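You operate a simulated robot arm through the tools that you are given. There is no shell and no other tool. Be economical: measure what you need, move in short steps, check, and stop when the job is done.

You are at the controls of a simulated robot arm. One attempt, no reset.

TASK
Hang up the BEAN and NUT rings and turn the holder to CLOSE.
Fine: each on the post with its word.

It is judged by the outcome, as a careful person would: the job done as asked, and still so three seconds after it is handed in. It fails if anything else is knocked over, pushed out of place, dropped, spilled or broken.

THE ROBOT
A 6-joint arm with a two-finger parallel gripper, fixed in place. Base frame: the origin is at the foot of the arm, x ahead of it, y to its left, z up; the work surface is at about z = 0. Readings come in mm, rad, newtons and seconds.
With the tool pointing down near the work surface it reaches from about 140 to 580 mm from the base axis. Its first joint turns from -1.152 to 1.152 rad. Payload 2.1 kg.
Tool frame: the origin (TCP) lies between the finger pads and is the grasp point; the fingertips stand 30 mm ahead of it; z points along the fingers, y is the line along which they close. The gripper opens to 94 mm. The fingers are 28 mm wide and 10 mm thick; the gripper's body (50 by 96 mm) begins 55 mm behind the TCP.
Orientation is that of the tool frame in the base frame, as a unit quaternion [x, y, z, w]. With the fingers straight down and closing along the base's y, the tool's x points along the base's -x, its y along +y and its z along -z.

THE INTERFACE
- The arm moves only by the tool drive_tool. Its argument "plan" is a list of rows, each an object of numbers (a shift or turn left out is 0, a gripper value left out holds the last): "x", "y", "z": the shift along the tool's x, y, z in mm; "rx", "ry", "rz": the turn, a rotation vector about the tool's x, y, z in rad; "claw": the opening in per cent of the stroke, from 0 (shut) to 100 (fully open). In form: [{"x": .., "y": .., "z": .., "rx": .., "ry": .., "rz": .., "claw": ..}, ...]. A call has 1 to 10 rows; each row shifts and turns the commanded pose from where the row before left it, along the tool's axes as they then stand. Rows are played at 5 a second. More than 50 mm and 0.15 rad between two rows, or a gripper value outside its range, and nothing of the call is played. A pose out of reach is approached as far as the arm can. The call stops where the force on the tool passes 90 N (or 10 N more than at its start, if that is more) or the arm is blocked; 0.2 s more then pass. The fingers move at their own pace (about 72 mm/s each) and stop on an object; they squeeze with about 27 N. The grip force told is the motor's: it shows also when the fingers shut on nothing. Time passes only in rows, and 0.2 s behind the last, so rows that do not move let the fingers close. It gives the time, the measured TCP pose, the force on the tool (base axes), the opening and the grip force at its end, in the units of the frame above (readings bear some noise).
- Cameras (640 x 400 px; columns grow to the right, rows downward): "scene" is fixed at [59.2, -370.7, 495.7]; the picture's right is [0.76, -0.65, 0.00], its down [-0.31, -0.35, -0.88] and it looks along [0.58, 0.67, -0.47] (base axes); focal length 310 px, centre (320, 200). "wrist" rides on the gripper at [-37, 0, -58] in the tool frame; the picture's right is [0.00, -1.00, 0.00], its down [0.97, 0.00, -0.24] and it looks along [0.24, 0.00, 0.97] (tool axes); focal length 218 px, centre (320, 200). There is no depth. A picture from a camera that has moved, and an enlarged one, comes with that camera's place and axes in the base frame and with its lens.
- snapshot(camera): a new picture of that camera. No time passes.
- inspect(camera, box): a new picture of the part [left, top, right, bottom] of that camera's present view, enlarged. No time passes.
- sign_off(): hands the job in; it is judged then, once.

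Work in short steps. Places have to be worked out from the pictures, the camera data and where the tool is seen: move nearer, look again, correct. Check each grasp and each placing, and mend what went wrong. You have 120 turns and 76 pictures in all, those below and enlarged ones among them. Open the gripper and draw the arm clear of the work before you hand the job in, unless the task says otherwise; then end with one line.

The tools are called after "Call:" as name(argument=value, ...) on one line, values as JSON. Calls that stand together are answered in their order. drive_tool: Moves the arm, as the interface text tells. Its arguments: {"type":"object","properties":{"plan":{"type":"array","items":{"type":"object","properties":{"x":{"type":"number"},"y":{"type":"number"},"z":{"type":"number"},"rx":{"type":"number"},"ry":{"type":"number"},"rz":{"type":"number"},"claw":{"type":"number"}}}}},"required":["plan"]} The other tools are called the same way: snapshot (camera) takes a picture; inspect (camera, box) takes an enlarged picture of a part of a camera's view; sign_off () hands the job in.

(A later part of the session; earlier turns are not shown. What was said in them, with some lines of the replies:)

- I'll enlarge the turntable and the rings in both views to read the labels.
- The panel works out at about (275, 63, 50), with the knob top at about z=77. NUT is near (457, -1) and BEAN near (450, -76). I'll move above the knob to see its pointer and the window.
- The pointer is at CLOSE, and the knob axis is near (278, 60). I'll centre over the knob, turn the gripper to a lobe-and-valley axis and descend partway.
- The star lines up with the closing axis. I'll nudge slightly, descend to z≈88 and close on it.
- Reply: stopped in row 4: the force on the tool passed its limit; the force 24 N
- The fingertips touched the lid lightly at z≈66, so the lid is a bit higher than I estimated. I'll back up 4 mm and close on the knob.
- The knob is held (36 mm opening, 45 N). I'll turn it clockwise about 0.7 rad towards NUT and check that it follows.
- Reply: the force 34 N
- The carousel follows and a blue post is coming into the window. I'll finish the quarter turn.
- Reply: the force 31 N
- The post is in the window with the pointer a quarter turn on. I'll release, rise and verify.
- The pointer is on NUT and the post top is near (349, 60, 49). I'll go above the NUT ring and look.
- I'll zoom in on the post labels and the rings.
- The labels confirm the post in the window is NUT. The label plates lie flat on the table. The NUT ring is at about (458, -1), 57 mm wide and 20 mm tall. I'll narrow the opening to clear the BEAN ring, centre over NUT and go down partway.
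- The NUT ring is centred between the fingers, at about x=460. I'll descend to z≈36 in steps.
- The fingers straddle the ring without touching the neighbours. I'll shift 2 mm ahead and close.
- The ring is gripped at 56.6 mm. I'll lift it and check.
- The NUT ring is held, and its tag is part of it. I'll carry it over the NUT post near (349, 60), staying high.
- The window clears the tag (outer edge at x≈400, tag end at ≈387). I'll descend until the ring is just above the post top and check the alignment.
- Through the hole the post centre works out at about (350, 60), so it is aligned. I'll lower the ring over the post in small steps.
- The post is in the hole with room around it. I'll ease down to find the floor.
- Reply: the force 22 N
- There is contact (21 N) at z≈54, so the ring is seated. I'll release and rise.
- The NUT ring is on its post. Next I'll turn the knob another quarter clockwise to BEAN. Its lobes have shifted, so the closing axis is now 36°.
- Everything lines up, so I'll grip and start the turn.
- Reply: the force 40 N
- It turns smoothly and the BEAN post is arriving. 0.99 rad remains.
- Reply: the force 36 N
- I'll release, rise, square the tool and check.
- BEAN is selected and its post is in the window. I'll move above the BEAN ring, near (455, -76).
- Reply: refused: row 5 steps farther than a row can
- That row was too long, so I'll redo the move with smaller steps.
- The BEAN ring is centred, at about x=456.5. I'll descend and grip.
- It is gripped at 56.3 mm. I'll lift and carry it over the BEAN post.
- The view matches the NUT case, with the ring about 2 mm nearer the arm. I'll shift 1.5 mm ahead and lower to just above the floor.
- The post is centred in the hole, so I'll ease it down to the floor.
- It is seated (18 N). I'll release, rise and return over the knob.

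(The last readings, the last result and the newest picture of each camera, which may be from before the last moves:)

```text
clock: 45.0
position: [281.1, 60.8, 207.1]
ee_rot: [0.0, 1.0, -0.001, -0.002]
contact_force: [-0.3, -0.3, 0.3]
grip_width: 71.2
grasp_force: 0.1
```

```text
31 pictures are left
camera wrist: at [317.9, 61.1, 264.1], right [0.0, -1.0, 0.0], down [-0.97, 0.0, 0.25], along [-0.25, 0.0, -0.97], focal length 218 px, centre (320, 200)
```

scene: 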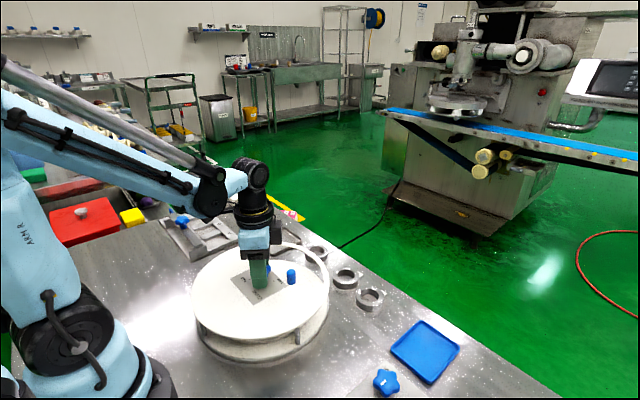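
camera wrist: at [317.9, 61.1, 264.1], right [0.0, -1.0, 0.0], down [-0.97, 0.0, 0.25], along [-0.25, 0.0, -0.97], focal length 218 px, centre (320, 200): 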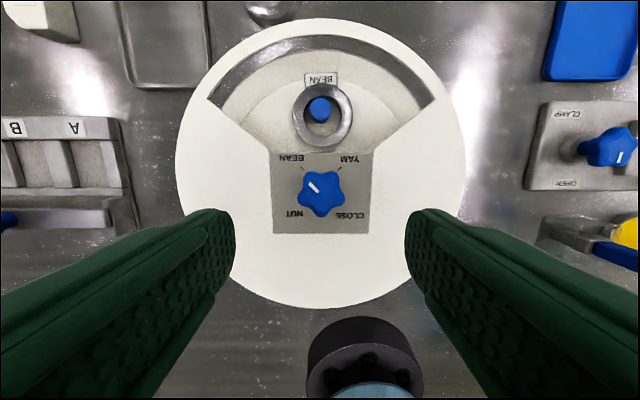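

BEAN is on its post. Now back to CLOSE in two counter-clockwise quarter turns. I'll rotate to +0.94 and descend.

Call:
drive_tool(plan=[{"rz": 0.135, "z": 15}, {"rz": 0.135, "z": 15}, {"rz": 0.135, "z": 15}, {"rz": 0.135, "z": 15}, {"rz": 0.135, "z": 11}, {"rz": 0.135}, {"rz": 0.132}, {"z": 18}, {"z": 17}, {}])

Call:
snapshot(camera="wrist")

```text
clock: 47.2
position: [279.9, 58.5, 99.0]
ee_rot: [0.452, 0.892, -0.002, -0.002]
contact_force: [0.6, 0.2, 0.5]
grip_width: 71.3
grasp_force: 0.0
```

```text
30 pictures are left
camera wrist: at [301.9, 28.9, 157.7], right [-0.81, -0.59, 0.01], down [-0.57, 0.78, 0.24], along [-0.15, 0.19, -0.97], focal length 218 px, centre (320, 200)
```

wrist: 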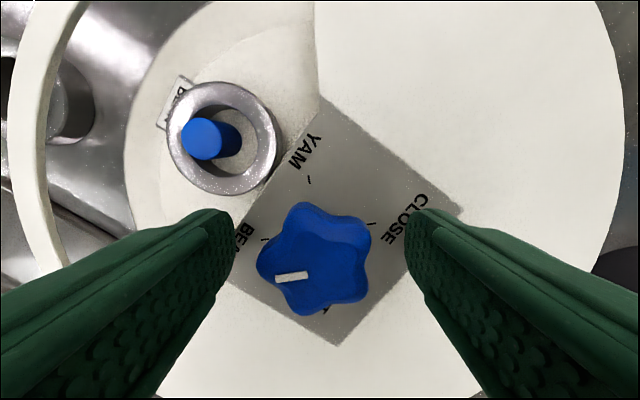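

It is aligned. I'll grip and turn counter-clockwise.

Call:
drive_tool(plan=[{"claw": 0}, {}, {}, {}, {"rz": -0.08}, {"rz": -0.11}, {"rz": -0.13}, {"rz": -0.13}, {"rz": -0.13}, {"rz": -0.13}])

Call:
snapshot(camera="wrist")

```text
clock: 49.4
position: [280.6, 60.5, 100.6]
ee_rot: [0.113, 0.994, -0.001, -0.001]
contact_force: [18.4, 0.5, -11.0]
grip_width: 36.1
grasp_force: 45.2
```

```text
29 pictures are left
camera wrist: at [316.9, 51.5, 157.9], right [-0.23, -0.97, 0.0], down [-0.95, 0.22, 0.24], along [-0.24, 0.05, -0.97], focal length 218 px, centre (320, 200)
```

wrist: 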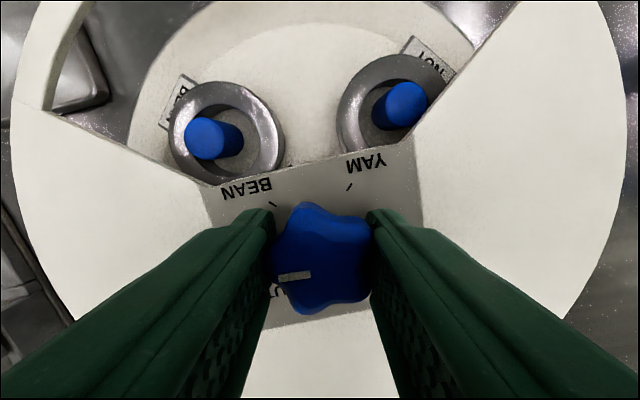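

Both rings travel well with the carousel. I'll turn the remaining 0.86 rad, release and lift above the knob.

Call:
drive_tool(plan=[{"rz": -0.13}, {"rz": -0.13}, {"rz": -0.13}, {"rz": -0.13}, {"rz": -0.13}, {"rz": -0.13}, {"rz": -0.081}, {}, {"claw": 76}, {}])

Call:
drive_tool(plan=[{}, {"z": -40}, {"rz": 0.14}, {"rz": 0.14}, {"rz": 0.14}, {"rz": 0.14}, {"rz": 0.14}, {"rz": 0.14}, {"rz": 0.14}, {"rz": 0.14}])

Call:
drive_tool(plan=[{"rz": 0.137}, {}])

Call:
snapshot(camera="wrist")

```text
clock: 51.6
position: [278.6, 59.1, 100.9]
ee_rot: [-0.31, 0.951, 0.0, -0.002]
contact_force: [0.3, 0.1, 0.1]
grip_width: 71.4
grasp_force: 0.0
```

```text
clock: 53.8
position: [281.7, 60.3, 140.2]
ee_rot: [0.243, 0.97, -0.002, -0.002]
contact_force: [0.8, 0.5, 0.2]
grip_width: 71.4
grasp_force: 0.1
```

```text
clock: 54.4
position: [279.5, 59.9, 139.1]
ee_rot: [0.309, 0.951, -0.001, -0.002]
contact_force: [-0.7, -0.6, 0.1]
grip_width: 71.3
grasp_force: 0.0
```

```text
28 pictures are left
camera wrist: at [309.9, 38.0, 197.7], right [-0.59, -0.81, 0.0], down [-0.79, 0.57, 0.24], along [-0.2, 0.14, -0.97], focal length 218 px, centre (320, 200)
```

wrist: 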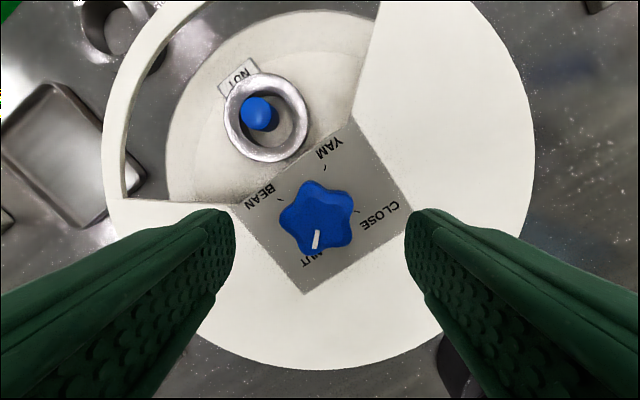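

The holder is back at NUT with the gripper at +0.63. I'll descend, grip and make the last quarter turn.

Call:
drive_tool(plan=[{"z": 20}, {"z": 19.5}, {}, {"claw": 0}, {}, {}, {}, {"rz": -0.08}, {"rz": -0.11}, {"rz": -0.13}])

Call:
drive_tool(plan=[{"rz": -0.13}, {"rz": -0.13}, {"rz": -0.13}, {"rz": -0.13}, {"rz": -0.13}, {"rz": -0.13}, {"rz": -0.13}, {"rz": -0.13}, {"rz": -0.13}, {"rz": -0.081}])

Call:
snapshot(camera="wrist")

```text
clock: 56.6
position: [280.8, 60.0, 100.0]
ee_rot: [0.151, 0.988, 0.0, -0.002]
contact_force: [19.3, 8.8, -16.9]
grip_width: 35.9
grasp_force: 44.7
```

```text
clock: 58.8
position: [280.2, 60.4, 99.3]
ee_rot: [-0.457, 0.889, 0.001, -0.002]
contact_force: [10.5, 19.2, 27.0]
grip_width: 36.0
grasp_force: 44.5
```

```text
27 pictures are left
camera wrist: at [301.9, 90.2, 157.8], right [0.81, -0.58, 0.0], down [-0.56, -0.79, 0.24], along [-0.14, -0.19, -0.97], focal length 218 px, centre (320, 200)
```

wrist: 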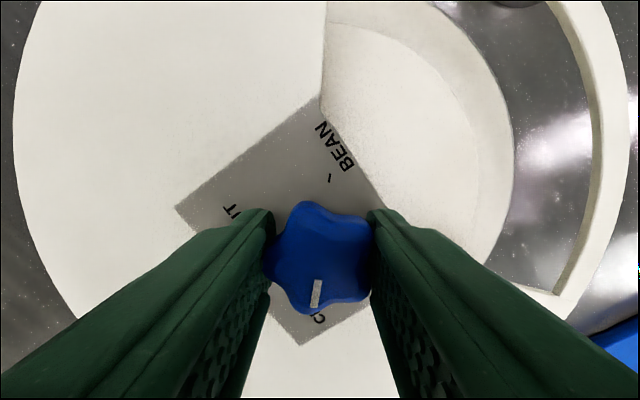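

The view matches the original CLOSE position. I'll release, rise clear and check the pointer.

Call:
drive_tool(plan=[{"claw": 80}, {}, {}, {"z": -40}, {"z": -40, "rz": 0.14}, {"z": -30, "rz": 0.14}, {"rz": 0.14}, {"rz": 0.14}, {"rz": 0.14}, {"rz": 0.14, "claw": 100}])

Call:
drive_tool(plan=[{"rz": 0.1}, {}])

Call:
inspect(camera="wrist", box=[240, 130, 400, 230])

Call:
snapshot(camera="scene")

Call:
snapshot(camera="wrist")

```text
clock: 61.0
position: [280.2, 60.7, 210.1]
ee_rot: [-0.053, 0.999, 0.0, -0.003]
contact_force: [0.3, 0.0, -0.9]
grip_width: 94.1
grasp_force: 0.2
```

```text
clock: 61.6
position: [280.7, 60.4, 211.0]
ee_rot: [-0.003, 1.0, -0.001, -0.002]
contact_force: [0.5, -0.3, 0.3]
grip_width: 93.8
grasp_force: 0.0
```

```text
4.00 times, centred on (320, 180) of wrist
camera zoom: at [317.4, 59.6, 268.2], right [0.01, -1.0, 0.0], down [-0.97, -0.01, 0.25], along [-0.25, 0.0, -0.97], focal length 873 px, centre (320, 280)
```

zoom: 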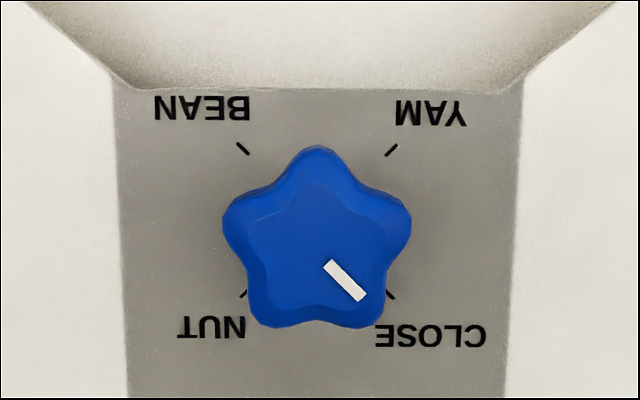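

```text
25 pictures are left
```

scene: 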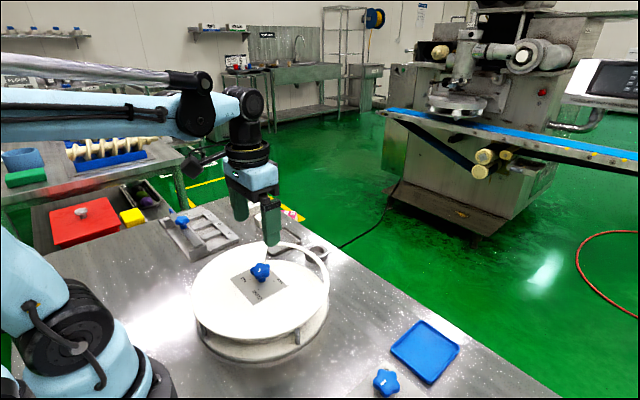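

```text
24 pictures are left
camera wrist: at [317.4, 59.6, 268.2], right [0.01, -1.0, 0.0], down [-0.97, -0.01, 0.25], along [-0.25, 0.0, -0.97], focal length 218 px, centre (320, 200)
```

wrist: 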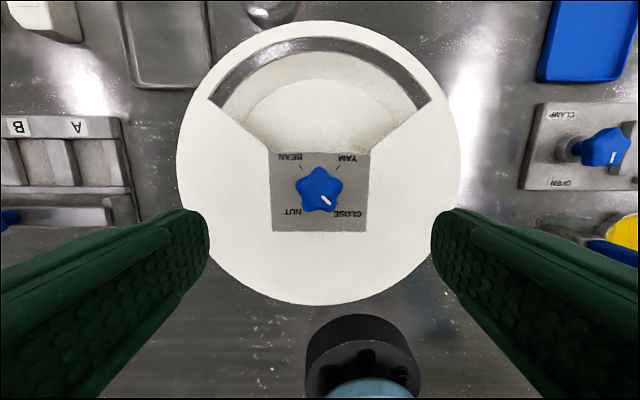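

The pointer is at CLOSE, both rings are inside on their posts, and everything else is in place. I'll draw the arm up and hand in.

Call:
drive_tool(plan=[{"z": -45}, {"z": -45, "x": -20}, {"z": -40, "x": -20}, {}])

Call:
sign_off()

```text
clock: 62.6
position: [319.7, 57.0, 342.6]
ee_rot: [-0.004, 1.0, -0.002, -0.003]
contact_force: [0.3, 0.0, -0.2]
grip_width: 93.9
grasp_force: 0.1
```

```text
The job is handed in.
```

The BEAN and NUT rings are each on the post with their word, the holder is turned to CLOSE, and I handed the job in with the gripper open and the arm clear.
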